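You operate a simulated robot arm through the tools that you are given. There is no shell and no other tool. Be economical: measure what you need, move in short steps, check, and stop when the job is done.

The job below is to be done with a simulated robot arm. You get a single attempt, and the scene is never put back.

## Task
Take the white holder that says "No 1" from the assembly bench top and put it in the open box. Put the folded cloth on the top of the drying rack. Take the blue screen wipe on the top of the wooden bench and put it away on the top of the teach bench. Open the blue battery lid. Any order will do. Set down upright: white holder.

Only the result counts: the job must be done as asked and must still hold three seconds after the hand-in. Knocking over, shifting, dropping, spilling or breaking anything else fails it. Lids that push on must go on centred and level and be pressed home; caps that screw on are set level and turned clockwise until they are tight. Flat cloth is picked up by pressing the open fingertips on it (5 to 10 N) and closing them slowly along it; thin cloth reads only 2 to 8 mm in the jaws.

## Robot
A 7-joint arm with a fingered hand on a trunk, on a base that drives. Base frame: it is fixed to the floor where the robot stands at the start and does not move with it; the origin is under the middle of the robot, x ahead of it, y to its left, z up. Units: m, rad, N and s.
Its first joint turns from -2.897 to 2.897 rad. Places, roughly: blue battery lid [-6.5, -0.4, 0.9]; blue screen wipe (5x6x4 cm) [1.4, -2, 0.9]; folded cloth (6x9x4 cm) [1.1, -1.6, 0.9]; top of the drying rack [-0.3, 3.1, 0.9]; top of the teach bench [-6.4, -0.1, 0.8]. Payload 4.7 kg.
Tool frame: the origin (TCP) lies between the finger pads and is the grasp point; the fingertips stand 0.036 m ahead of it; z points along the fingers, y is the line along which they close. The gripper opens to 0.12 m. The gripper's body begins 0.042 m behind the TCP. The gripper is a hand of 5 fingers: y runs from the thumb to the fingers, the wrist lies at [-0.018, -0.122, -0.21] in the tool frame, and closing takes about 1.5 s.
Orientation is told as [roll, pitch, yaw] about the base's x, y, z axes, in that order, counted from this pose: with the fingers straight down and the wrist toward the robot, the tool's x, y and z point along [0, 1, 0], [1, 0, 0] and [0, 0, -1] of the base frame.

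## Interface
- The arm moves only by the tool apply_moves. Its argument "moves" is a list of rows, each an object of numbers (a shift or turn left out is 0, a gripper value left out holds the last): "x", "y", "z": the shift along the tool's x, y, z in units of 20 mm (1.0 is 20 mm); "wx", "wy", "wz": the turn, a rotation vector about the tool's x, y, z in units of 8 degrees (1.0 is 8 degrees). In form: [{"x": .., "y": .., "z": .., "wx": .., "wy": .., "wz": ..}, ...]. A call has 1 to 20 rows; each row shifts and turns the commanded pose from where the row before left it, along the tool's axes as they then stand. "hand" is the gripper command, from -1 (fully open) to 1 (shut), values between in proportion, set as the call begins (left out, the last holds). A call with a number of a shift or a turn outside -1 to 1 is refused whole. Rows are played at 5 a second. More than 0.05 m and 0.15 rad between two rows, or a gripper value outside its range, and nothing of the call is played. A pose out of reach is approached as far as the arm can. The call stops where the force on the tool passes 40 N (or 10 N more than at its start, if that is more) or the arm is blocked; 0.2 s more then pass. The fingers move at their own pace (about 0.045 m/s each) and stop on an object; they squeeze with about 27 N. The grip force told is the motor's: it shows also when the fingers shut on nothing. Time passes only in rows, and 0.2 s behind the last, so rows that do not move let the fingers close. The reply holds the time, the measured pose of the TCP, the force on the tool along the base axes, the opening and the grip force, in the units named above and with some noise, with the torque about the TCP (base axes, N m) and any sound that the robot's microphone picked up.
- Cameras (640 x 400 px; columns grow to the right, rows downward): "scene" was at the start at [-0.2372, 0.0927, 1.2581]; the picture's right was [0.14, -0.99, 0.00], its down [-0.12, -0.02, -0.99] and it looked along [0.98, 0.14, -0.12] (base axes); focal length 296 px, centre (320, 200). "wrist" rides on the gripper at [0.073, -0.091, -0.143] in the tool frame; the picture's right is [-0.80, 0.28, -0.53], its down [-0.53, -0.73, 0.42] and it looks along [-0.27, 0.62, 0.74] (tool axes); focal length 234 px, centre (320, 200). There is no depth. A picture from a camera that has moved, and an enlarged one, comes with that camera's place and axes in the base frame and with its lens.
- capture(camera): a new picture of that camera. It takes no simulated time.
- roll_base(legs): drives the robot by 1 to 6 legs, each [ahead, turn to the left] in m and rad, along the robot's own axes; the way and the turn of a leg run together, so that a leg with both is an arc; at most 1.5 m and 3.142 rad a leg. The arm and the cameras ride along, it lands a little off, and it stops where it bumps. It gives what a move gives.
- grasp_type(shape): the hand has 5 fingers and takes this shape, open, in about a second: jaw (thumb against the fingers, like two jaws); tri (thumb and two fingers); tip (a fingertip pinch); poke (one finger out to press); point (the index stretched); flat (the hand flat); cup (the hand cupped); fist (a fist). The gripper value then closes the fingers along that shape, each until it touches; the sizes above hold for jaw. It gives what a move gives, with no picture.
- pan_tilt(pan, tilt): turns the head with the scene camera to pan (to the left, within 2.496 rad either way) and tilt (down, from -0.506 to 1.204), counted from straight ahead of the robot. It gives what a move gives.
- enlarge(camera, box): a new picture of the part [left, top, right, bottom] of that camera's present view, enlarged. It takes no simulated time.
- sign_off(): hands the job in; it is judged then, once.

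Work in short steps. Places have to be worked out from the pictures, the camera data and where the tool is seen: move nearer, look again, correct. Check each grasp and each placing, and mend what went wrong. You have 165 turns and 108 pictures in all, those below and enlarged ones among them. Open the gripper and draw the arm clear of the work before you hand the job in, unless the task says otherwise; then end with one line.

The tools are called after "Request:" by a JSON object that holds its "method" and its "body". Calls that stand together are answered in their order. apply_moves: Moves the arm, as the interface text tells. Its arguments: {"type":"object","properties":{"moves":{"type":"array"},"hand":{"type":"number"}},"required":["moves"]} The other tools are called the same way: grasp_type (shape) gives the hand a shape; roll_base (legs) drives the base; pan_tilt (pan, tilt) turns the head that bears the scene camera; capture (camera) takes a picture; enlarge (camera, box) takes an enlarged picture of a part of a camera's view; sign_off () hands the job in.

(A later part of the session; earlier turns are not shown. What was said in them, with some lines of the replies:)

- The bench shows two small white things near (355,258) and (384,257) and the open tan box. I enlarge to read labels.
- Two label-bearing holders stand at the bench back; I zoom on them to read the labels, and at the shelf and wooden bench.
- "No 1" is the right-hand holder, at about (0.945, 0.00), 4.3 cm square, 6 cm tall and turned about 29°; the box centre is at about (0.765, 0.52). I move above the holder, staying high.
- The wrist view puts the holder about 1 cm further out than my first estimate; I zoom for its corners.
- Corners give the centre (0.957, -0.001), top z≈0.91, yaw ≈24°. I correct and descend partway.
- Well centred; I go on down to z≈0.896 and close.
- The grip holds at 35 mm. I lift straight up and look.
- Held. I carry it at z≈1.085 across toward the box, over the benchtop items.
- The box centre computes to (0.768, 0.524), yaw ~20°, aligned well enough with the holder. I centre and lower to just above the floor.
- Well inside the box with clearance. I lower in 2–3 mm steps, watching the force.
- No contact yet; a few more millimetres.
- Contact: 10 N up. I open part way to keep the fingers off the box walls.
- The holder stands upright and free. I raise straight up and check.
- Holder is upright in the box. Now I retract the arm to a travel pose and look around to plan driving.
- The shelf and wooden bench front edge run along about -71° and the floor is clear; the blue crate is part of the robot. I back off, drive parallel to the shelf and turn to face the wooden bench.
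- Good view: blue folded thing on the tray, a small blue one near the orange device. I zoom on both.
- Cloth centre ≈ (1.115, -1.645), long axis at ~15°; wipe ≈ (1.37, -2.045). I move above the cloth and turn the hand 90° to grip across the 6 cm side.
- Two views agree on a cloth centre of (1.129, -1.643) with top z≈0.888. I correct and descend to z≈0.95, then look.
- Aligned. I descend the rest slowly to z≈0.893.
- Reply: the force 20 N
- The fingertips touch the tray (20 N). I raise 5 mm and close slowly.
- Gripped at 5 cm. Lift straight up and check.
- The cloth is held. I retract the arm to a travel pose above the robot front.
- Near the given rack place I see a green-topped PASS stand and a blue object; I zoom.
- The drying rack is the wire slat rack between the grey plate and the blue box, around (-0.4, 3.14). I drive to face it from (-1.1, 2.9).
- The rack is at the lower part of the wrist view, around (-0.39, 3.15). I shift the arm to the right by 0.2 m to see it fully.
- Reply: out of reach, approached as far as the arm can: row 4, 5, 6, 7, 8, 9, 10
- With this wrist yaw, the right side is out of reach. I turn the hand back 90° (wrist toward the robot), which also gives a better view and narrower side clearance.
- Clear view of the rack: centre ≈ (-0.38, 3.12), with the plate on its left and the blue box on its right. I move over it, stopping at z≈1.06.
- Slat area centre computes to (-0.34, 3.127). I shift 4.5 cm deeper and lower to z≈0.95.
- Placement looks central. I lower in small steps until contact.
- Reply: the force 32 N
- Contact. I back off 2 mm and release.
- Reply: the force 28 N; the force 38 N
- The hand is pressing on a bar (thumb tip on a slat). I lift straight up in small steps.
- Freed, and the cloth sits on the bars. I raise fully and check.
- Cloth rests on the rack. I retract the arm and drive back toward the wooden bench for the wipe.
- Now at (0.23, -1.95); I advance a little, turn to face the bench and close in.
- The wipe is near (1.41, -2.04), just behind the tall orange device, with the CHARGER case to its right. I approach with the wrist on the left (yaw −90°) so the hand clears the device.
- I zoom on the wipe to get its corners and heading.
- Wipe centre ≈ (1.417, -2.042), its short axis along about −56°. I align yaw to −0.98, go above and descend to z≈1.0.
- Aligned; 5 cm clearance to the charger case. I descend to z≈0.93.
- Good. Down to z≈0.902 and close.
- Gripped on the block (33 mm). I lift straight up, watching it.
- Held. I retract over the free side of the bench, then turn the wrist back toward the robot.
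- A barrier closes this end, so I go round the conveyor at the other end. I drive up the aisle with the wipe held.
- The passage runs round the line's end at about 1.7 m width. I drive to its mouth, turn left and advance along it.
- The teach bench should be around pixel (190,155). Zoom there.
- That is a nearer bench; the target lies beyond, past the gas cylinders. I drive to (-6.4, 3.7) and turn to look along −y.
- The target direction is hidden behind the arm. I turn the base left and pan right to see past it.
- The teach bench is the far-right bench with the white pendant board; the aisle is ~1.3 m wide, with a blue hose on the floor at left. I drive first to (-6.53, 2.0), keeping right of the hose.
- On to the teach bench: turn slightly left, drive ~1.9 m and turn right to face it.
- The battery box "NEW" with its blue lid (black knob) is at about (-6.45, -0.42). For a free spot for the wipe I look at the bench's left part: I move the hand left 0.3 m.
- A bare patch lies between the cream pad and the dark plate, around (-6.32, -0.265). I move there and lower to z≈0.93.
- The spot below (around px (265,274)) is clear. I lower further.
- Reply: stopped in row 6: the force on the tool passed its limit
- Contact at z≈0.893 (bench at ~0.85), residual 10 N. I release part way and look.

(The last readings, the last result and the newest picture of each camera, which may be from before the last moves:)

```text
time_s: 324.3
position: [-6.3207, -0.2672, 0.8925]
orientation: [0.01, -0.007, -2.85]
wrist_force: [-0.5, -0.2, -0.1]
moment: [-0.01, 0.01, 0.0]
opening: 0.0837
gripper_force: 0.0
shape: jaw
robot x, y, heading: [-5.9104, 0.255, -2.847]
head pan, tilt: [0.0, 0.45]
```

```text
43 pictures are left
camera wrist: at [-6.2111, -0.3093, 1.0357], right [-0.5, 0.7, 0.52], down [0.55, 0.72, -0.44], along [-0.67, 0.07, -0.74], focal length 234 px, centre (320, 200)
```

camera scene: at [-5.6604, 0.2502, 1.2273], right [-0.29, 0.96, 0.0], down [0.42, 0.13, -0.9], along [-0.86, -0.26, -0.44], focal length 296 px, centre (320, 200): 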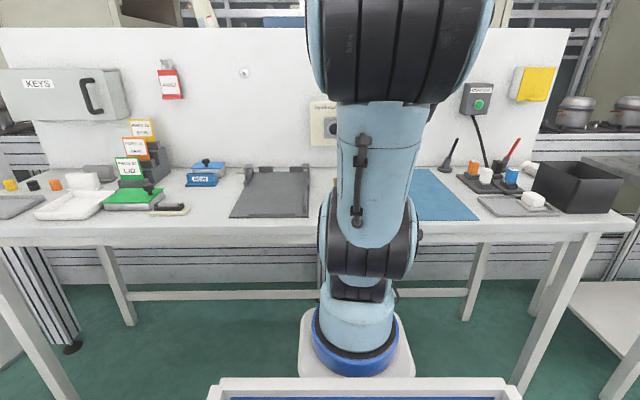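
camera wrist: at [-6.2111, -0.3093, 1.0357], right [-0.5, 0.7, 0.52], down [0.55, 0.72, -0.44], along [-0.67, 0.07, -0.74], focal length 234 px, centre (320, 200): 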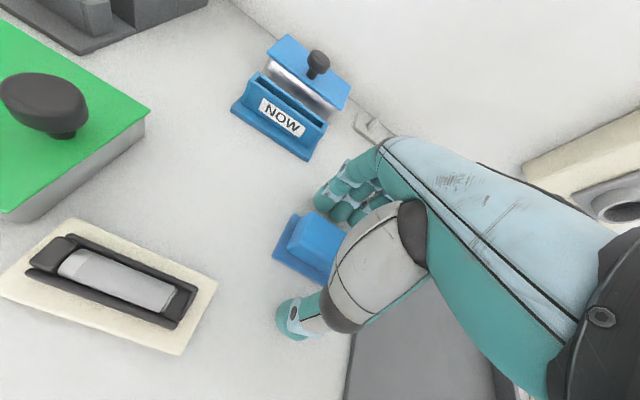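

The wipe sits on the bench. I raise straight up, then look at the battery box.

Request:
{"method": "apply_moves", "body": {"moves": [{"z": -0.4}, {"z": -0.6}, {"z": -1}, {"z": -1}, {"z": -1}, {"z": -1}, {"z": -1}, {"z": -1}, {"z": -1}, {"z": -1}, {"z": -1}, {}]}}

Request:
{"method": "capture", "body": {"camera": "wrist"}}

Request:
{"method": "enlarge", "body": {"camera": "scene", "box": [140, 130, 260, 220]}}

```text
time_s: 326.9
position: [-6.3199, -0.2654, 1.0904]
orientation: [0.012, -0.007, -2.85]
wrist_force: [1.0, 0.1, 0.0]
moment: [0.03, -0.04, -0.02]
opening: 0.0838
gripper_force: 0.0
shape: jaw
robot x, y, heading: [-5.9152, 0.2554, -2.842]
head pan, tilt: [0.0, 0.45]
```

```text
42 pictures are left
camera wrist: at [-6.2104, -0.3077, 1.2349], right [-0.5, 0.7, 0.52], down [0.55, 0.72, -0.43], along [-0.67, 0.07, -0.74], focal length 234 px, centre (320, 200)
```

wrist: 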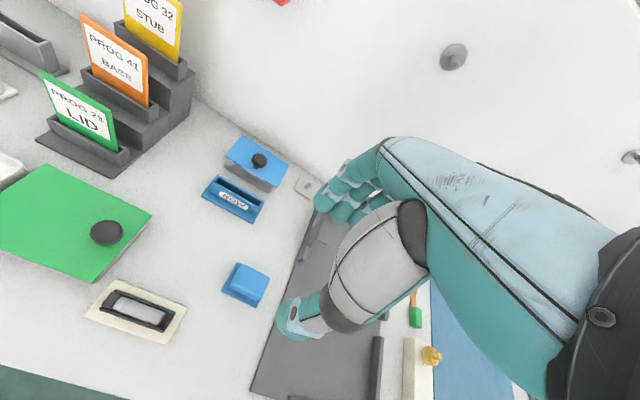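

```text
4.44 times, centred on (200, 175) of scene
camera zoom: at [-5.6604, 0.25, 1.2273], right [-0.29, 0.96, 0.0], down [0.42, 0.13, -0.9], along [-0.86, -0.26, -0.44], focal length 1315 px, centre (853, 311)
```

zoom: 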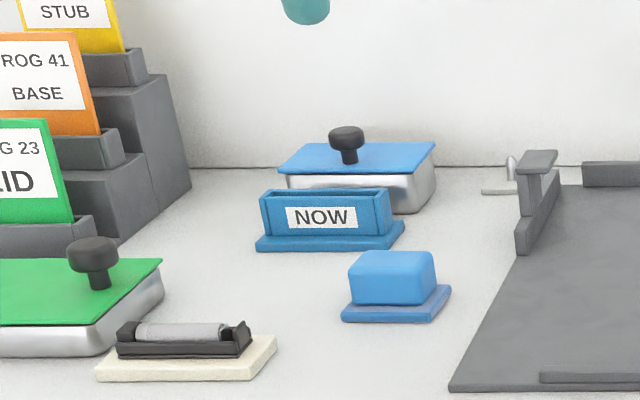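

Knob top triangulates to (-6.48, -0.41, 0.90), lid about 10×7 cm at z≈0.875. I zoom to see whether it is hinged or loose.

Request:
{"method": "enlarge", "body": {"camera": "wrist", "box": [190, 110, 330, 230]}}

Request:
{"method": "enlarge", "body": {"camera": "scene", "box": [180, 145, 244, 185]}}

```text
3.33 times, centred on (260, 170) of wrist
camera zoom: at [-6.2104, -0.3077, 1.2349], right [-0.5, 0.7, 0.52], down [0.55, 0.72, -0.43], along [-0.67, 0.07, -0.74], focal length 781 px, centre (520, 300)
```

zoom: 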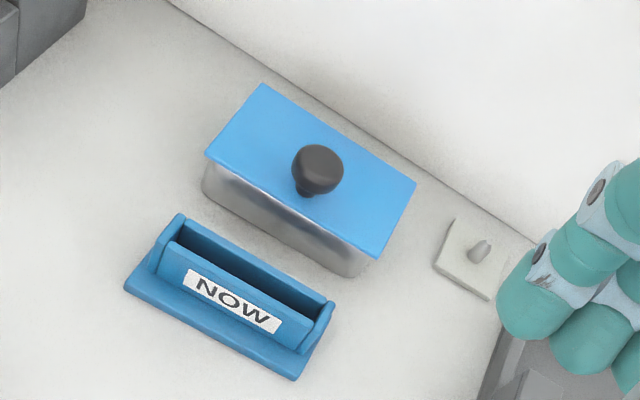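

```text
10.00 times, centred on (212, 165) of scene
camera zoom: at [-5.6604, 0.25, 1.2273], right [-0.29, 0.96, 0.0], down [0.42, 0.13, -0.9], along [-0.86, -0.26, -0.44], focal length 2958 px, centre (1400, 550)
```

zoom: 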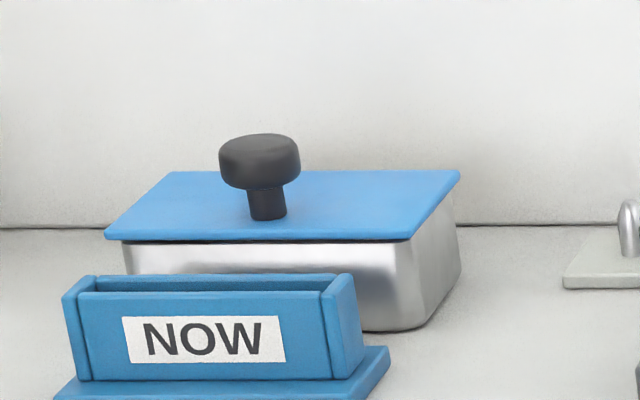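

The knob sits near the front edge, so the lid likely hinges at the back (wall side). I plan to pinch the knob left–right with a fingertip pinch and swing it up and back. First I raise the hand and take the "tip" shape to see where the tips are.

Request:
{"method": "apply_moves", "body": {"hand": -1, "moves": [{"z": -1}, {"z": -1}, {"z": -1}, {"z": -1}, {"z": -1}, {}]}}

Request:
{"method": "grasp_type", "body": {"shape": "tip"}}

Request:
{"method": "capture", "body": {"camera": "wrist"}}

```text
time_s: 328.3
position: [-6.3208, -0.264, 1.1901]
orientation: [0.011, -0.007, -2.85]
wrist_force: [0.6, 0.5, 0.4]
moment: [0.01, 0.03, -0.02]
opening: 0.1194
gripper_force: 0.1
shape: jaw
robot x, y, heading: [-5.9091, 0.2567, -2.849]
head pan, tilt: [0.0, 0.45]
```

```text
time_s: 329.2
position: [-6.3197, -0.2623, 1.1898]
orientation: [0.009, -0.006, -2.849]
wrist_force: [1.2, -0.4, 0.7]
moment: [-0.01, -0.02, -0.03]
opening: 0.1197
gripper_force: 0.1
shape: tip
robot x, y, heading: [-5.9186, 0.2599, -2.844]
head pan, tilt: [0.0, 0.45]
```

```text
38 pictures are left
camera wrist: at [-6.2106, -0.3048, 1.3343], right [-0.5, 0.7, 0.52], down [0.55, 0.72, -0.44], along [-0.67, 0.07, -0.74], focal length 234 px, centre (320, 200)
```

wrist: 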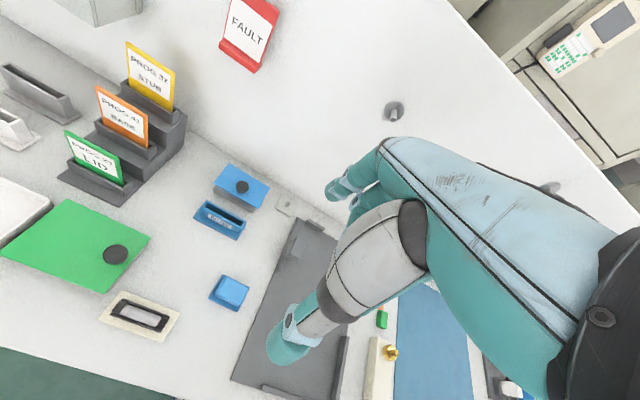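

Tip shape is thumb against one finger. I turn the hand to close along the hinge line (left–right) and move above the knob.

Request:
{"method": "apply_moves", "body": {"moves": [{"wz": -0.94}, {"wz": -0.94}, {"wz": -0.94}, {"wz": -0.94}, {"wz": -0.94}, {"wz": -0.94}, {"wz": -0.94}, {"wz": -0.94}, {"wz": -0.94}, {"wz": -0.94}, {"wz": -0.94}, {"wz": -0.94}, {}]}}

Request:
{"method": "apply_moves", "body": {"hand": -0.2, "moves": [{"x": -0.96, "y": 0.465}, {"x": -0.96, "y": 0.465}, {"x": -0.96, "y": 0.465}, {"x": -0.96, "y": 0.465}, {"x": -0.96, "y": 0.465}, {"x": -0.96, "y": 0.465}, {"x": -0.96, "y": 0.465}, {"x": -0.96, "y": 0.465}, {"x": -0.96, "y": 0.465}, {"x": -0.96, "y": 0.465}, {}]}}

Request:
{"method": "capture", "body": {"camera": "wrist"}}

```text
time_s: 332.0
position: [-6.3185, -0.2635, 1.1909]
orientation: [-0.007, -0.01, -1.272]
wrist_force: [0.5, -0.2, 0.2]
moment: [0.0, -0.02, 0.0]
opening: 0.1195
gripper_force: 0.0
shape: tip
robot x, y, heading: [-5.9125, 0.2583, -2.846]
head pan, tilt: [0.0, 0.45]
```

```text
time_s: 334.4
position: [-6.4754, -0.4099, 1.1938]
orientation: [-0.008, -0.012, -1.276]
wrist_force: [0.8, 0.6, -0.4]
moment: [-0.01, 0.04, -0.01]
opening: 0.0724
gripper_force: 0.0
shape: tip
robot x, y, heading: [-5.9136, 0.2598, -2.846]
head pan, tilt: [0.0, 0.45]
```

```text
37 pictures are left
camera wrist: at [-6.4318, -0.3001, 1.3363], right [-0.69, -0.5, 0.53], down [-0.72, 0.54, -0.43], along [-0.08, -0.68, -0.73], focal length 234 px, centre (320, 200)
```

wrist: 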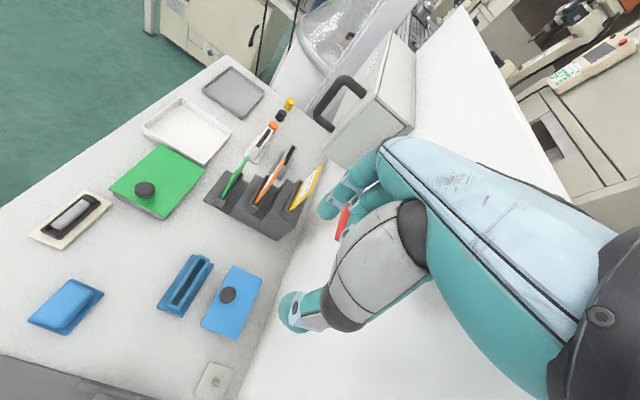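

Wall gap behind the hinge is ~4 cm. I tilt the hand top 30° toward the robot for wall clearance and move to an 8 cm stand-off from the knob.

Request:
{"method": "apply_moves", "body": {"moves": [{"wy": -0.94}, {"wy": -0.94}, {"wy": -0.94}, {"wy": -0.94}, {"x": 0.84, "z": 0.93}, {"x": 0.84, "z": 0.93}, {"x": 0.84, "z": 0.93}, {"x": 0.84, "z": 0.93}, {"x": 0.84, "z": 0.93}, {"x": 0.84, "z": 0.93}, {"x": 0.84, "z": 0.93}, {"x": 0.84, "z": 0.93}, {"x": 0.84, "z": 0.93}, {}]}}

Request:
{"method": "capture", "body": {"camera": "wrist"}}

Request:
{"method": "enlarge", "body": {"camera": "scene", "box": [120, 80, 320, 220]}}

```text
time_s: 337.4
position: [-6.4316, -0.3982, 0.9743]
orientation: [-0.533, -0.01, -1.275]
wrist_force: [0.6, 0.1, -0.4]
moment: [-0.01, -0.03, -0.02]
opening: 0.0725
gripper_force: 0.1
shape: tip
robot x, y, heading: [-5.9143, 0.2597, -2.846]
head pan, tilt: [0.0, 0.45]
```

```text
36 pictures are left
camera wrist: at [-6.3276, -0.2712, 1.0605], right [-0.33, -0.38, 0.86], down [-0.86, 0.5, -0.1], along [-0.39, -0.77, -0.49], focal length 234 px, centre (320, 200)
```

wrist: 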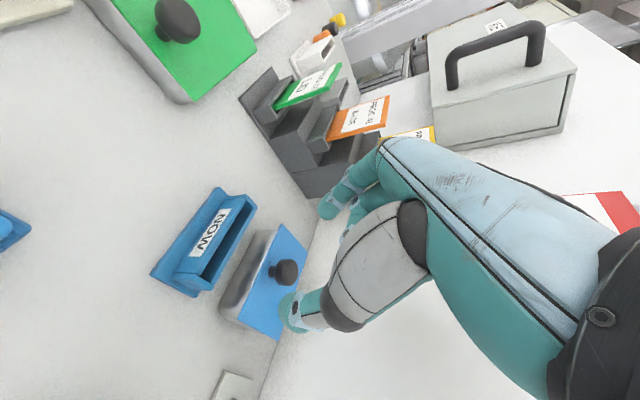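

```text
2.86 times, centred on (220, 150) of scene
camera zoom: at [-5.6604, 0.25, 1.2273], right [-0.29, 0.96, 0.0], down [0.42, 0.13, -0.9], along [-0.86, -0.26, -0.44], focal length 845 px, centre (606, 343)
```

zoom: 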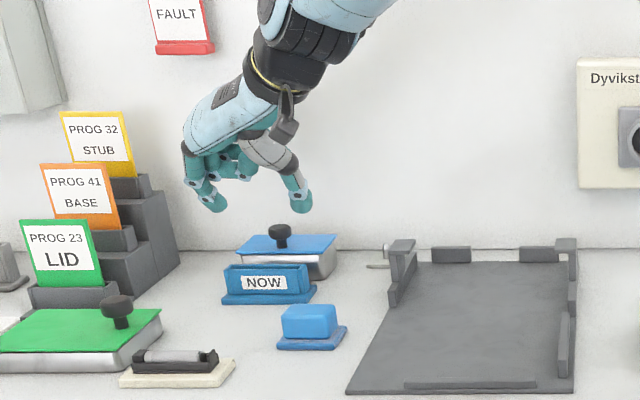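

The tips line up with the knob. I advance 7 cm along the finger direction.

Request:
{"method": "apply_moves", "body": {"moves": [{"z": 0.8}, {"z": 0.8}, {"z": 0.7}, {"z": 0.6}, {"z": 0.6}, {}]}}

Request:
{"method": "capture", "body": {"camera": "wrist"}}

Request:
{"method": "enlarge", "body": {"camera": "scene", "box": [160, 110, 280, 190]}}

```text
time_s: 338.8
position: [-6.4658, -0.4097, 0.9169]
orientation: [-0.538, -0.012, -1.273]
wrist_force: [5.6, 1.2, 27.1]
moment: [0.4, 0.56, 0.05]
opening: 0.0728
gripper_force: 0.0
shape: tip
robot x, y, heading: [-5.9133, 0.2585, -2.843]
head pan, tilt: [0.0, 0.45]
```

```text
34 pictures are left
camera wrist: at [-6.3622, -0.2818, 1.0024], right [-0.33, -0.38, 0.87], down [-0.86, 0.5, -0.1], along [-0.4, -0.78, -0.49], focal length 234 px, centre (320, 200)
```

wrist: 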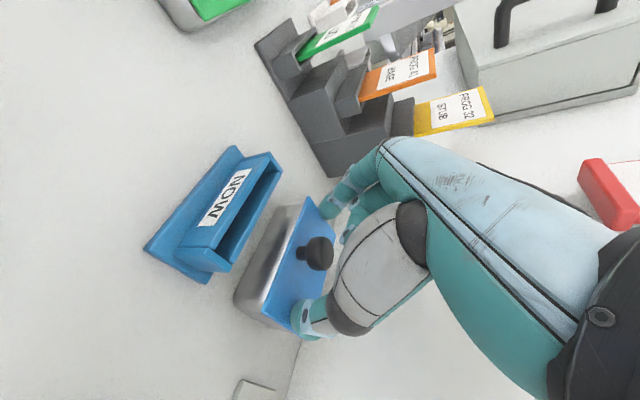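

```text
5.00 times, centred on (220, 150) of scene
camera zoom: at [-5.6595, 0.2508, 1.2271], right [-0.29, 0.96, 0.0], down [0.42, 0.13, -0.9], along [-0.86, -0.26, -0.43], focal length 1479 px, centre (820, 450)
```

zoom: 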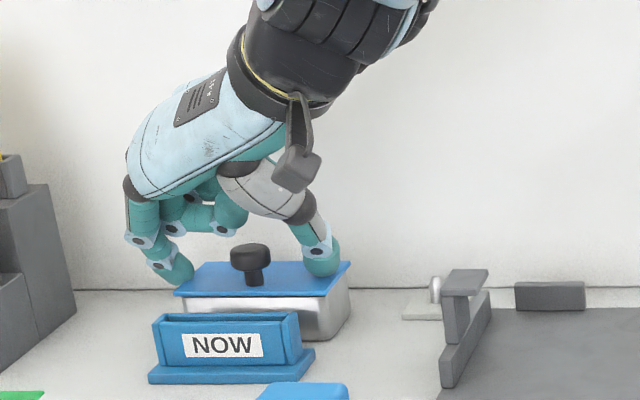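

The thumb rests on the lid, so the lid is ~1 cm higher than I assumed and the knob correspondingly nearer. I back off a little toward the robot, then close.

Request:
{"method": "apply_moves", "body": {"moves": [{"x": 0.36, "z": -0.45}, {}]}}

Request:
{"method": "apply_moves", "body": {"hand": 1, "moves": [{}, {}, {}, {}, {}, {}, {}]}}

Request:
{"method": "enlarge", "body": {"camera": "scene", "box": [160, 110, 280, 190]}}

Request:
{"method": "enlarge", "body": {"camera": "wrist", "box": [200, 140, 400, 360]}}

```text
time_s: 339.4
position: [-6.4552, -0.4057, 0.9175]
orientation: [-0.534, -0.012, -1.273]
wrist_force: [-1.4, -6.6, 17.7]
moment: [-0.49, 0.38, 0.17]
opening: 0.0549
gripper_force: 27.5
shape: tip
robot x, y, heading: [-5.9111, 0.2563, -2.847]
head pan, tilt: [0.0, 0.45]
```

```text
time_s: 341.0
position: [-6.455, -0.4058, 0.9174]
orientation: [-0.535, -0.009, -1.273]
wrist_force: [-0.4, -7.4, 20.3]
moment: [-0.59, 0.3, 0.24]
opening: 0.0548
gripper_force: 27.2
shape: tip
robot x, y, heading: [-5.9127, 0.2566, -2.843]
head pan, tilt: [0.0, 0.45]
```

```text
5.00 times, centred on (220, 150) of scene
camera zoom: at [-5.6599, 0.2502, 1.2272], right [-0.29, 0.96, 0.0], down [0.42, 0.13, -0.9], along [-0.86, -0.26, -0.43], focal length 1479 px, centre (820, 450)
```

zoom: 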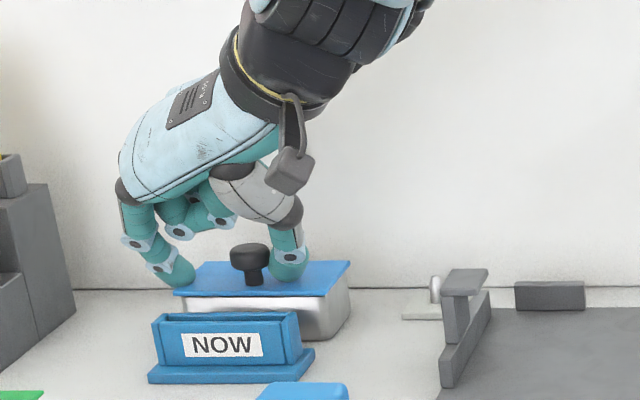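

```text
1.82 times, centred on (300, 250) of wrist
camera zoom: at [-6.3519, -0.2786, 1.0039], right [-0.33, -0.38, 0.86], down [-0.86, 0.5, -0.1], along [-0.39, -0.78, -0.49], focal length 426 px, centre (356, 109)
```

zoom: 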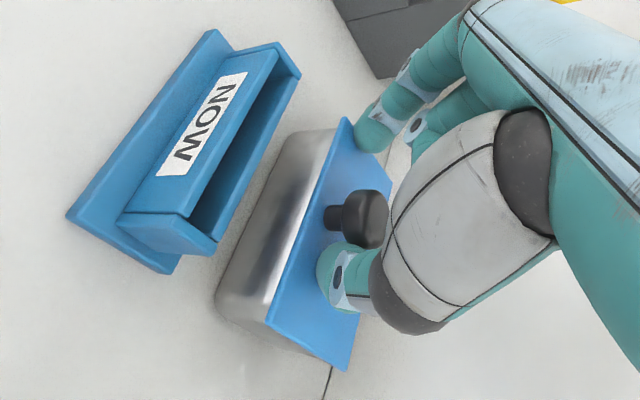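

The finger is blocked on the lid's left edge. I open, back off 1 cm along the fingers, and look before closing again.

Request:
{"method": "apply_moves", "body": {"hand": -0.2, "moves": [{}, {}, {}, {"z": -0.5}, {}]}}

Request:
{"method": "enlarge", "body": {"camera": "scene", "box": [160, 110, 280, 190]}}

```text
time_s: 342.2
position: [-6.45, -0.404, 0.9246]
orientation: [-0.529, -0.006, -1.276]
wrist_force: [-0.7, -0.1, 0.4]
moment: [0.08, 0.01, 0.01]
opening: 0.0719
gripper_force: 0.0
shape: tip
robot x, y, heading: [-5.9092, 0.2586, -2.847]
head pan, tilt: [0.0, 0.45]
```

```text
5.00 times, centred on (220, 150) of scene
camera zoom: at [-5.6603, 0.2498, 1.2273], right [-0.29, 0.96, 0.0], down [0.42, 0.13, -0.9], along [-0.86, -0.26, -0.44], focal length 1479 px, centre (820, 450)
```

zoom: 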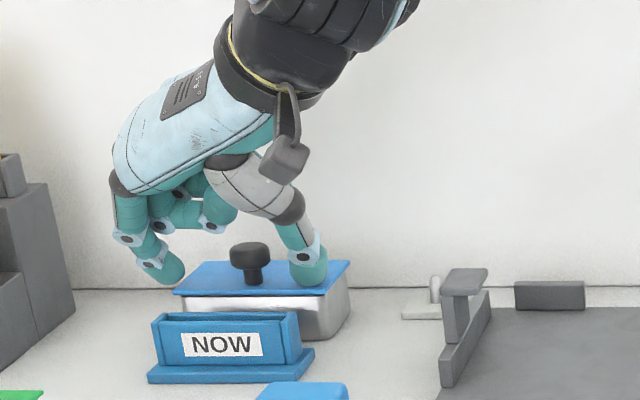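

Tips are now just above the lid, and the midpoint is ~7 mm left of the knob. I shift right 7 mm, 3 mm deeper, and close.

Request:
{"method": "apply_moves", "body": {"moves": [{"y": -0.35, "z": 0.12}, {}]}}

Request:
{"method": "apply_moves", "body": {"hand": 1, "moves": [{}, {}, {}, {}, {}, {}, {}, {}]}}

Request:
{"method": "enlarge", "body": {"camera": "scene", "box": [160, 110, 280, 190]}}

```text
time_s: 342.8
position: [-6.4543, -0.3976, 0.924]
orientation: [-0.534, -0.011, -1.275]
wrist_force: [0.2, -0.1, -0.3]
moment: [0.02, -0.02, 0.02]
opening: 0.072
gripper_force: 0.0
shape: tip
robot x, y, heading: [-5.9132, 0.2575, -2.848]
head pan, tilt: [0.0, 0.45]
```

```text
time_s: 344.6
position: [-6.4543, -0.3981, 0.9235]
orientation: [-0.533, -0.01, -1.275]
wrist_force: [0.5, 1.5, 0.1]
moment: [0.2, -0.01, -0.09]
opening: 0.0195
gripper_force: 26.9
shape: tip
robot x, y, heading: [-5.9122, 0.2538, -2.842]
head pan, tilt: [0.0, 0.45]
```

```text
5.00 times, centred on (220, 150) of scene
camera zoom: at [-5.6603, 0.2499, 1.2273], right [-0.29, 0.96, 0.0], down [0.42, 0.13, -0.9], along [-0.86, -0.26, -0.44], focal length 1479 px, centre (820, 450)
```

zoom: 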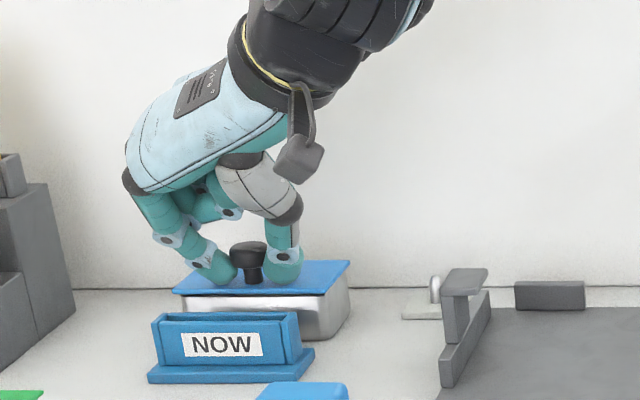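

The knob is pinched (19.5 mm). I start swinging it up and back along the arc about the rear edge, to ~30°.

Request:
{"method": "apply_moves", "body": {"moves": [{"x": -0.245, "z": -0.175}, {"x": -0.245, "z": -0.175}, {"x": -0.28, "z": -0.1}, {"x": -0.28, "z": -0.1}, {}]}}

Request:
{"method": "enlarge", "body": {"camera": "scene", "box": [160, 110, 280, 190]}}

```text
time_s: 345.8
position: [-6.4655, -0.4005, 0.945]
orientation: [-0.53, -0.01, -1.273]
wrist_force: [4.4, 2.6, 2.6]
moment: [0.13, -0.07, -0.02]
opening: 0.0201
gripper_force: 27.1
shape: tip
robot x, y, heading: [-5.9159, 0.2529, -2.848]
head pan, tilt: [0.0, 0.45]
```

```text
5.00 times, centred on (220, 150) of scene
camera zoom: at [-5.6601, 0.2501, 1.2272], right [-0.29, 0.96, 0.0], down [0.42, 0.13, -0.9], along [-0.86, -0.26, -0.44], focal length 1479 px, centre (820, 450)
```

zoom: 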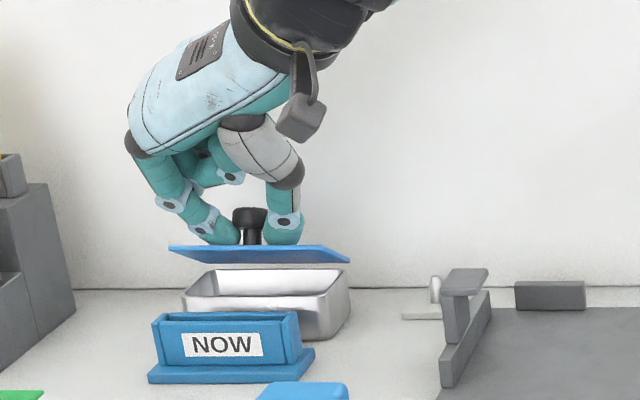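

The lid swings on its rear hinge with small forces. I continue to ~60°.

Request:
{"method": "apply_moves", "body": {"moves": [{"x": -0.3, "z": -0.03}, {"x": -0.3, "z": -0.03}, {"x": -0.295, "z": 0.05}, {"x": -0.295, "z": 0.05}, {}]}}

Request:
{"method": "enlarge", "body": {"camera": "scene", "box": [160, 110, 280, 190]}}

```text
time_s: 347.0
position: [-6.4867, -0.4074, 0.9576]
orientation: [-0.534, -0.012, -1.274]
wrist_force: [9.9, 3.1, 15.5]
moment: [0.01, -0.16, -0.08]
opening: 0.0204
gripper_force: 27.2
shape: tip
robot x, y, heading: [-5.9122, 0.2577, -2.847]
head pan, tilt: [0.0, 0.45]
```

```text
5.00 times, centred on (220, 150) of scene
camera zoom: at [-5.6596, 0.2506, 1.2271], right [-0.29, 0.96, 0.0], down [0.42, 0.13, -0.9], along [-0.86, -0.26, -0.43], focal length 1479 px, centre (820, 450)
```

zoom: 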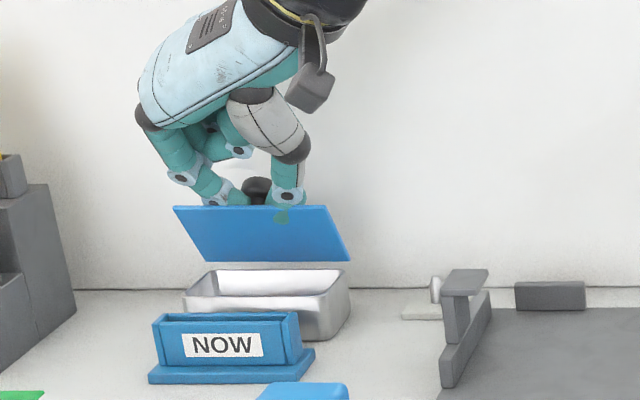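

About 55° open, with moderate force (15 N). I continue gently with a slight lift.

Request:
{"method": "apply_moves", "body": {"moves": [{"x": -0.3, "z": 0.04}, {"x": -0.3, "z": 0.08}, {"x": -0.2, "z": 0.12}, {}]}}

Request:
{"method": "enlarge", "body": {"camera": "scene", "box": [160, 110, 280, 190]}}

```text
time_s: 347.7
position: [-6.4936, -0.4112, 0.9593]
orientation: [-0.524, -0.012, -1.27]
wrist_force: [16.8, 11.3, 6.8]
moment: [0.35, -1.18, -0.28]
opening: 0.0208
gripper_force: 26.7
shape: tip
robot x, y, heading: [-5.9111, 0.2591, -2.845]
head pan, tilt: [0.0, 0.45]
stopped in row 3: the force on the tool passed its limit (the readings are from after the stop); the commanded pose is now the measured one
```

```text
5.00 times, centred on (220, 150) of scene
camera zoom: at [-5.6593, 0.2512, 1.2271], right [-0.29, 0.96, 0.0], down [0.42, 0.13, -0.9], along [-0.86, -0.26, -0.43], focal length 1479 px, centre (820, 450)
```

zoom: 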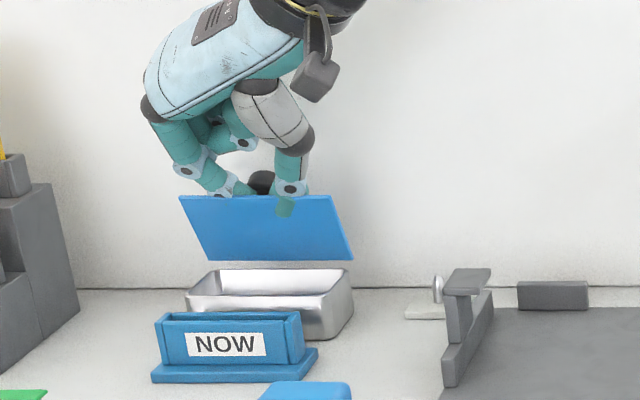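

About 60° open; the folded fingers on the wall side likely touch the wall. I release to see if the lid stays, then will push it from the front.

Request:
{"method": "apply_moves", "body": {"hand": 0.3, "moves": [{}, {}, {}, {}]}}

Request:
{"method": "enlarge", "body": {"camera": "scene", "box": [160, 110, 280, 190]}}

```text
time_s: 348.7
position: [-6.4936, -0.4115, 0.9603]
orientation: [-0.526, -0.012, -1.273]
wrist_force: [18.3, 10.8, 5.2]
moment: [0.21, -1.33, -0.21]
opening: 0.0315
gripper_force: 0.1
shape: tip
robot x, y, heading: [-5.9106, 0.2587, -2.842]
head pan, tilt: [0.0, 0.45]
```

```text
5.00 times, centred on (220, 150) of scene
camera zoom: at [-5.6595, 0.251, 1.2271], right [-0.29, 0.96, 0.0], down [0.42, 0.13, -0.9], along [-0.86, -0.26, -0.43], focal length 1479 px, centre (820, 450)
```

zoom: 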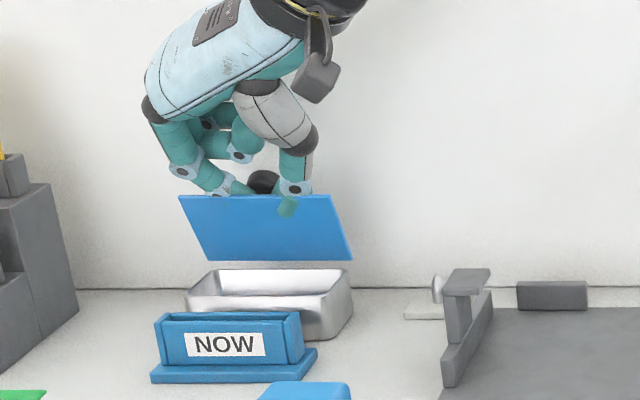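

The force persists, so the hand is touching the wall. I open more and draw straight up, then see whether the lid stays.

Request:
{"method": "apply_moves", "body": {"hand": -0.2, "moves": [{"x": 0.05}, {}, {}, {"x": -0.25, "z": -0.43}, {"x": -0.25, "z": -0.43}, {"x": -0.5, "z": -0.86}, {"x": -0.5, "z": -0.86}, {"x": -0.3, "z": -1}, {"x": 0, "z": -1}, {}]}}

Request:
{"method": "enlarge", "body": {"camera": "scene", "box": [140, 90, 300, 200]}}

```text
time_s: 350.9
position: [-6.4807, -0.4072, 1.0553]
orientation: [-0.524, -0.011, -1.272]
wrist_force: [0.4, 0.3, 0.2]
moment: [0.0, 0.0, -0.01]
opening: 0.0718
gripper_force: 0.1
shape: tip
robot x, y, heading: [-5.9131, 0.2607, -2.847]
head pan, tilt: [0.0, 0.45]
```

```text
3.64 times, centred on (220, 145) of scene
camera zoom: at [-5.6602, 0.2505, 1.2273], right [-0.29, 0.96, 0.0], down [0.42, 0.13, -0.9], along [-0.86, -0.26, -0.44], focal length 1076 px, centre (684, 400)
```

zoom: 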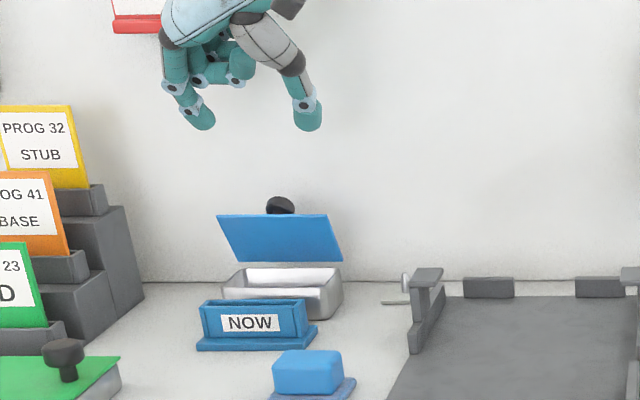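

The lid stays where left (~58°). To open it fully I'll push its underside from the front: retreat toward the robot, close the fingers, tilt further and come down in front of it.

Request:
{"method": "apply_moves", "body": {"hand": 1, "moves": [{"x": 0.86, "z": -0.51}, {"x": 0.86, "z": -0.51}, {"x": 0.86, "z": -0.51}, {"x": 0.86, "z": -0.51}, {"wy": -0.83}, {"wy": -0.83}, {"wy": -0.83}, {"x": 0.77, "z": 0.64}, {"x": 0.77, "z": 0.64}, {"x": 0.77, "z": 0.64}, {"x": 0.77, "z": 0.64}, {}]}}

Request:
{"method": "enlarge", "body": {"camera": "scene", "box": [140, 90, 300, 200]}}

Request:
{"method": "capture", "body": {"camera": "wrist"}}

```text
time_s: 353.5
position: [-6.4037, -0.3838, 0.9742]
orientation: [-0.875, -0.012, -1.272]
wrist_force: [0.4, 0.3, 0.4]
moment: [-0.03, -0.02, 0.0]
opening: 0.0002
gripper_force: 27.5
shape: tip
robot x, y, heading: [-5.9128, 0.2548, -2.844]
head pan, tilt: [0.0, 0.45]
```

```text
3.64 times, centred on (220, 145) of scene
camera zoom: at [-5.6601, 0.2505, 1.2273], right [-0.29, 0.96, 0.0], down [0.42, 0.13, -0.9], along [-0.86, -0.26, -0.44], focal length 1076 px, centre (684, 400)
```

zoom: 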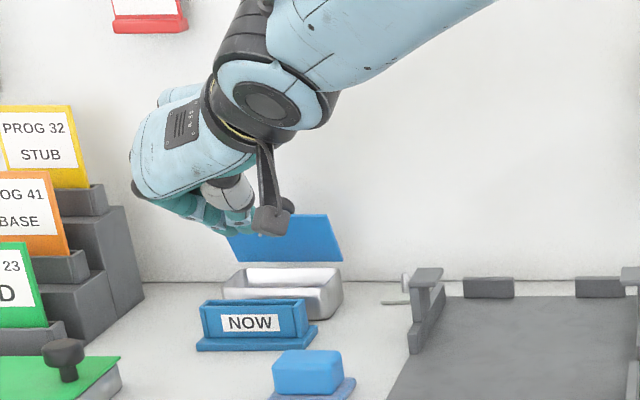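

```text
22 pictures are left
camera wrist: at [-6.2802, -0.2503, 1.0112], right [-0.03, -0.29, 0.96], down [-0.85, 0.51, 0.13], along [-0.52, -0.81, -0.26], focal length 234 px, centre (320, 200)
```

wrist: 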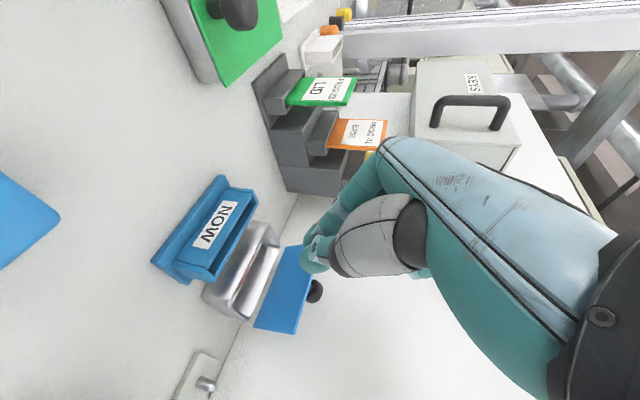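

The fingertip is just above and in front of the lid. I lower 2 cm and push forward slowly, to just short of the vertical plane of the hinge.

Request:
{"method": "apply_moves", "body": {"moves": [{"x": 0.84, "z": 0.7}, {"x": -0.31, "z": 0.37}, {"x": -0.31, "z": 0.37}, {"x": -0.31, "z": 0.37}, {"x": -0.31, "z": 0.37}, {"x": -0.31, "z": 0.37}, {"x": -0.31, "z": 0.37}, {}]}}

Request:
{"method": "enlarge", "body": {"camera": "scene", "box": [140, 90, 300, 200]}}

```text
time_s: 355.3
position: [-6.4594, -0.4005, 0.9535]
orientation: [-0.876, -0.013, -1.271]
wrist_force: [0.7, 0.3, -0.2]
moment: [0.0, -0.04, 0.03]
opening: 0.0004
gripper_force: 27.0
shape: tip
robot x, y, heading: [-5.9109, 0.2566, -2.844]
head pan, tilt: [0.0, 0.45]
```

```text
3.64 times, centred on (220, 145) of scene
camera zoom: at [-5.6601, 0.2505, 1.2273], right [-0.29, 0.96, 0.0], down [0.42, 0.13, -0.9], along [-0.86, -0.26, -0.44], focal length 1076 px, centre (684, 400)
```

zoom: 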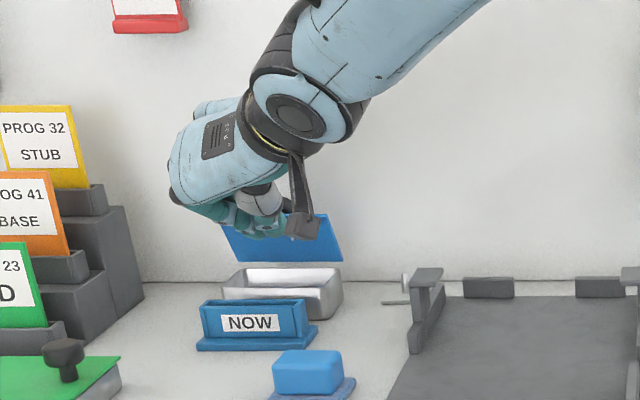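

No contact force yet; I continue forward 2–3 cm.

Request:
{"method": "apply_moves", "body": {"moves": [{"x": -0.31, "z": 0.37}, {"x": -0.31, "z": 0.37}, {"x": -0.31, "z": 0.37}, {}]}}

Request:
{"method": "enlarge", "body": {"camera": "scene", "box": [140, 90, 300, 200]}}

```text
time_s: 356.3
position: [-6.4889, -0.4085, 0.9536]
orientation: [-0.874, -0.012, -1.272]
wrist_force: [-0.1, 1.4, 0.2]
moment: [-0.02, 0.01, -0.02]
opening: 0.0002
gripper_force: 27.6
shape: tip
robot x, y, heading: [-5.9099, 0.2601, -2.848]
head pan, tilt: [0.0, 0.45]
```

```text
3.64 times, centred on (220, 145) of scene
camera zoom: at [-5.6602, 0.2505, 1.2273], right [-0.29, 0.96, 0.0], down [0.42, 0.13, -0.9], along [-0.86, -0.26, -0.44], focal length 1076 px, centre (684, 400)
```

zoom: 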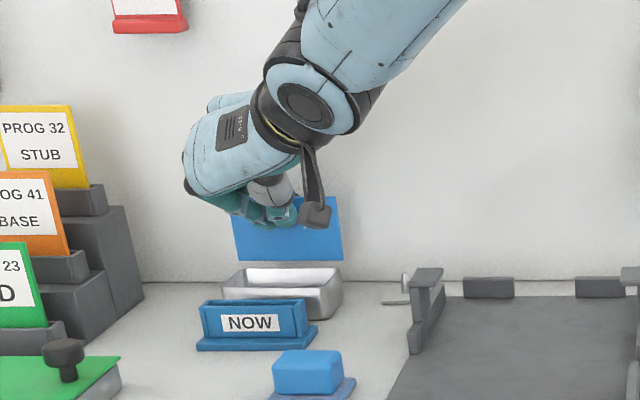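

The lid is now near vertical. One more small push, then I withdraw.

Request:
{"method": "apply_moves", "body": {"moves": [{"x": -0.2, "z": 0.24}, {"x": -0.2, "z": 0.24}, {}]}}

Request:
{"method": "apply_moves", "body": {"moves": [{"x": 0.32, "z": -0.38}, {"x": 0.32, "z": -0.38}, {"x": 0.32, "z": -0.38}, {"x": 0.32, "z": -0.38}, {"x": 0.64, "z": -0.76}, {"x": 0.64, "z": -0.76}, {"x": 0.64, "z": -0.76}, {"x": -0.2, "z": -1}, {"x": -0.2, "z": -1}, {"x": -0.5, "z": -1}, {"x": -0.5, "z": -1}, {"x": -0.5, "z": -1}, {"x": -0.5, "z": -1}, {}]}}

Request:
{"method": "enlarge", "body": {"camera": "scene", "box": [140, 90, 300, 200]}}

```text
time_s: 356.9
position: [-6.4916, -0.4142, 0.9562]
orientation: [-0.874, -0.014, -1.267]
wrist_force: [20.7, 13.4, 7.0]
moment: [0.25, -0.24, -0.4]
opening: 0.0
gripper_force: 27.3
shape: tip
robot x, y, heading: [-5.9074, 0.2582, -2.839]
head pan, tilt: [0.0, 0.45]
stopped in row 3: the force on the tool passed its limit (the readings are from after the stop); the commanded pose is now the measured one
```

```text
time_s: 359.9
position: [-6.3399, -0.3635, 1.0701]
orientation: [-0.873, -0.013, -1.268]
wrist_force: [0.3, -0.5, 0.3]
moment: [0.0, 0.0, -0.01]
opening: 0.0
gripper_force: 27.2
shape: tip
robot x, y, heading: [-5.913, 0.2564, -2.84]
head pan, tilt: [0.0, 0.45]
```

```text
3.64 times, centred on (220, 145) of scene
camera zoom: at [-5.6598, 0.251, 1.2273], right [-0.29, 0.96, 0.0], down [0.42, 0.13, -0.9], along [-0.86, -0.26, -0.44], focal length 1076 px, centre (684, 400)
```

zoom: 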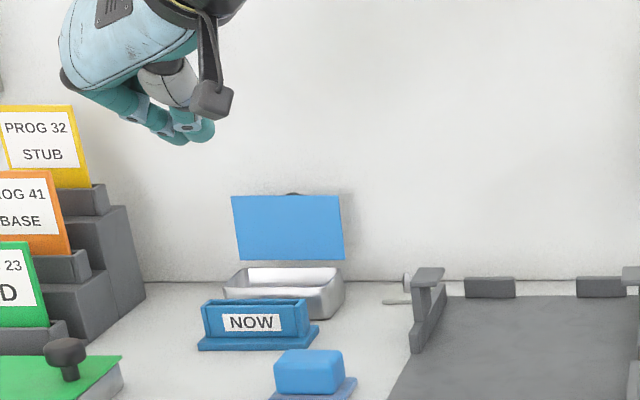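

The lid stands fully open and stays. I retract the arm, open the hand, and take a final look.

Request:
{"method": "apply_moves", "body": {"hand": -1, "moves": [{"x": -0.77, "z": -0.64}, {"x": -0.77, "z": -0.64}, {"x": -0.77, "z": -0.64}, {"x": -0.77, "z": -0.64}, {"x": -0.77, "z": -0.64}, {"x": -0.77, "z": -0.64}, {"x": 0.64, "z": -0.77}, {"x": 0.64, "z": -0.77}, {"x": 0.64, "z": -0.77}, {"x": 0.64, "z": -0.77}, {}, {}, {}]}}

Request:
{"method": "capture", "body": {"camera": "scene"}}

```text
time_s: 362.7
position: [-6.2681, -0.3397, 1.1895]
orientation: [-0.875, -0.013, -1.268]
wrist_force: [0.7, 0.8, 0.6]
moment: [0.0, 0.02, 0.02]
opening: 0.1197
gripper_force: 0.1
shape: tip
robot x, y, heading: [-5.9152, 0.2578, -2.842]
head pan, tilt: [0.0, 0.45]
```

```text
18 pictures are left
camera scene: at [-5.6598, 0.251, 1.2273], right [-0.29, 0.96, 0.0], down [0.42, 0.13, -0.9], along [-0.86, -0.26, -0.44], focal length 296 px, centre (320, 200)
```

scene: 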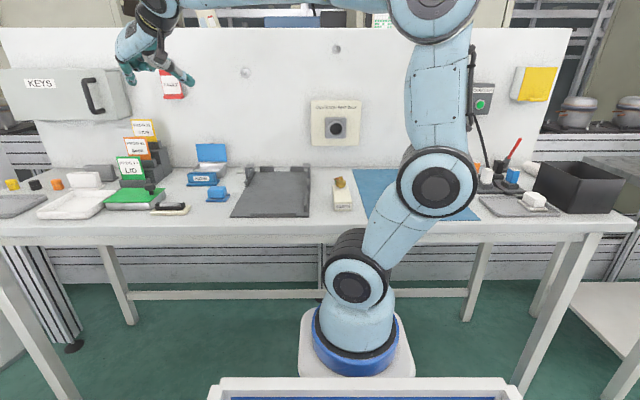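

All four results are in place, the hand is open and the arm is clear. I hand the job in.

Request:
{"method": "sign_off", "body": {}}

```text
The job is handed in.
```

I handed the job in with all four parts done: the "No 1" holder is upright in the open box, the folded cloth is on the drying rack, the blue screen wipe is on the teach bench, and the blue battery lid is standing open.
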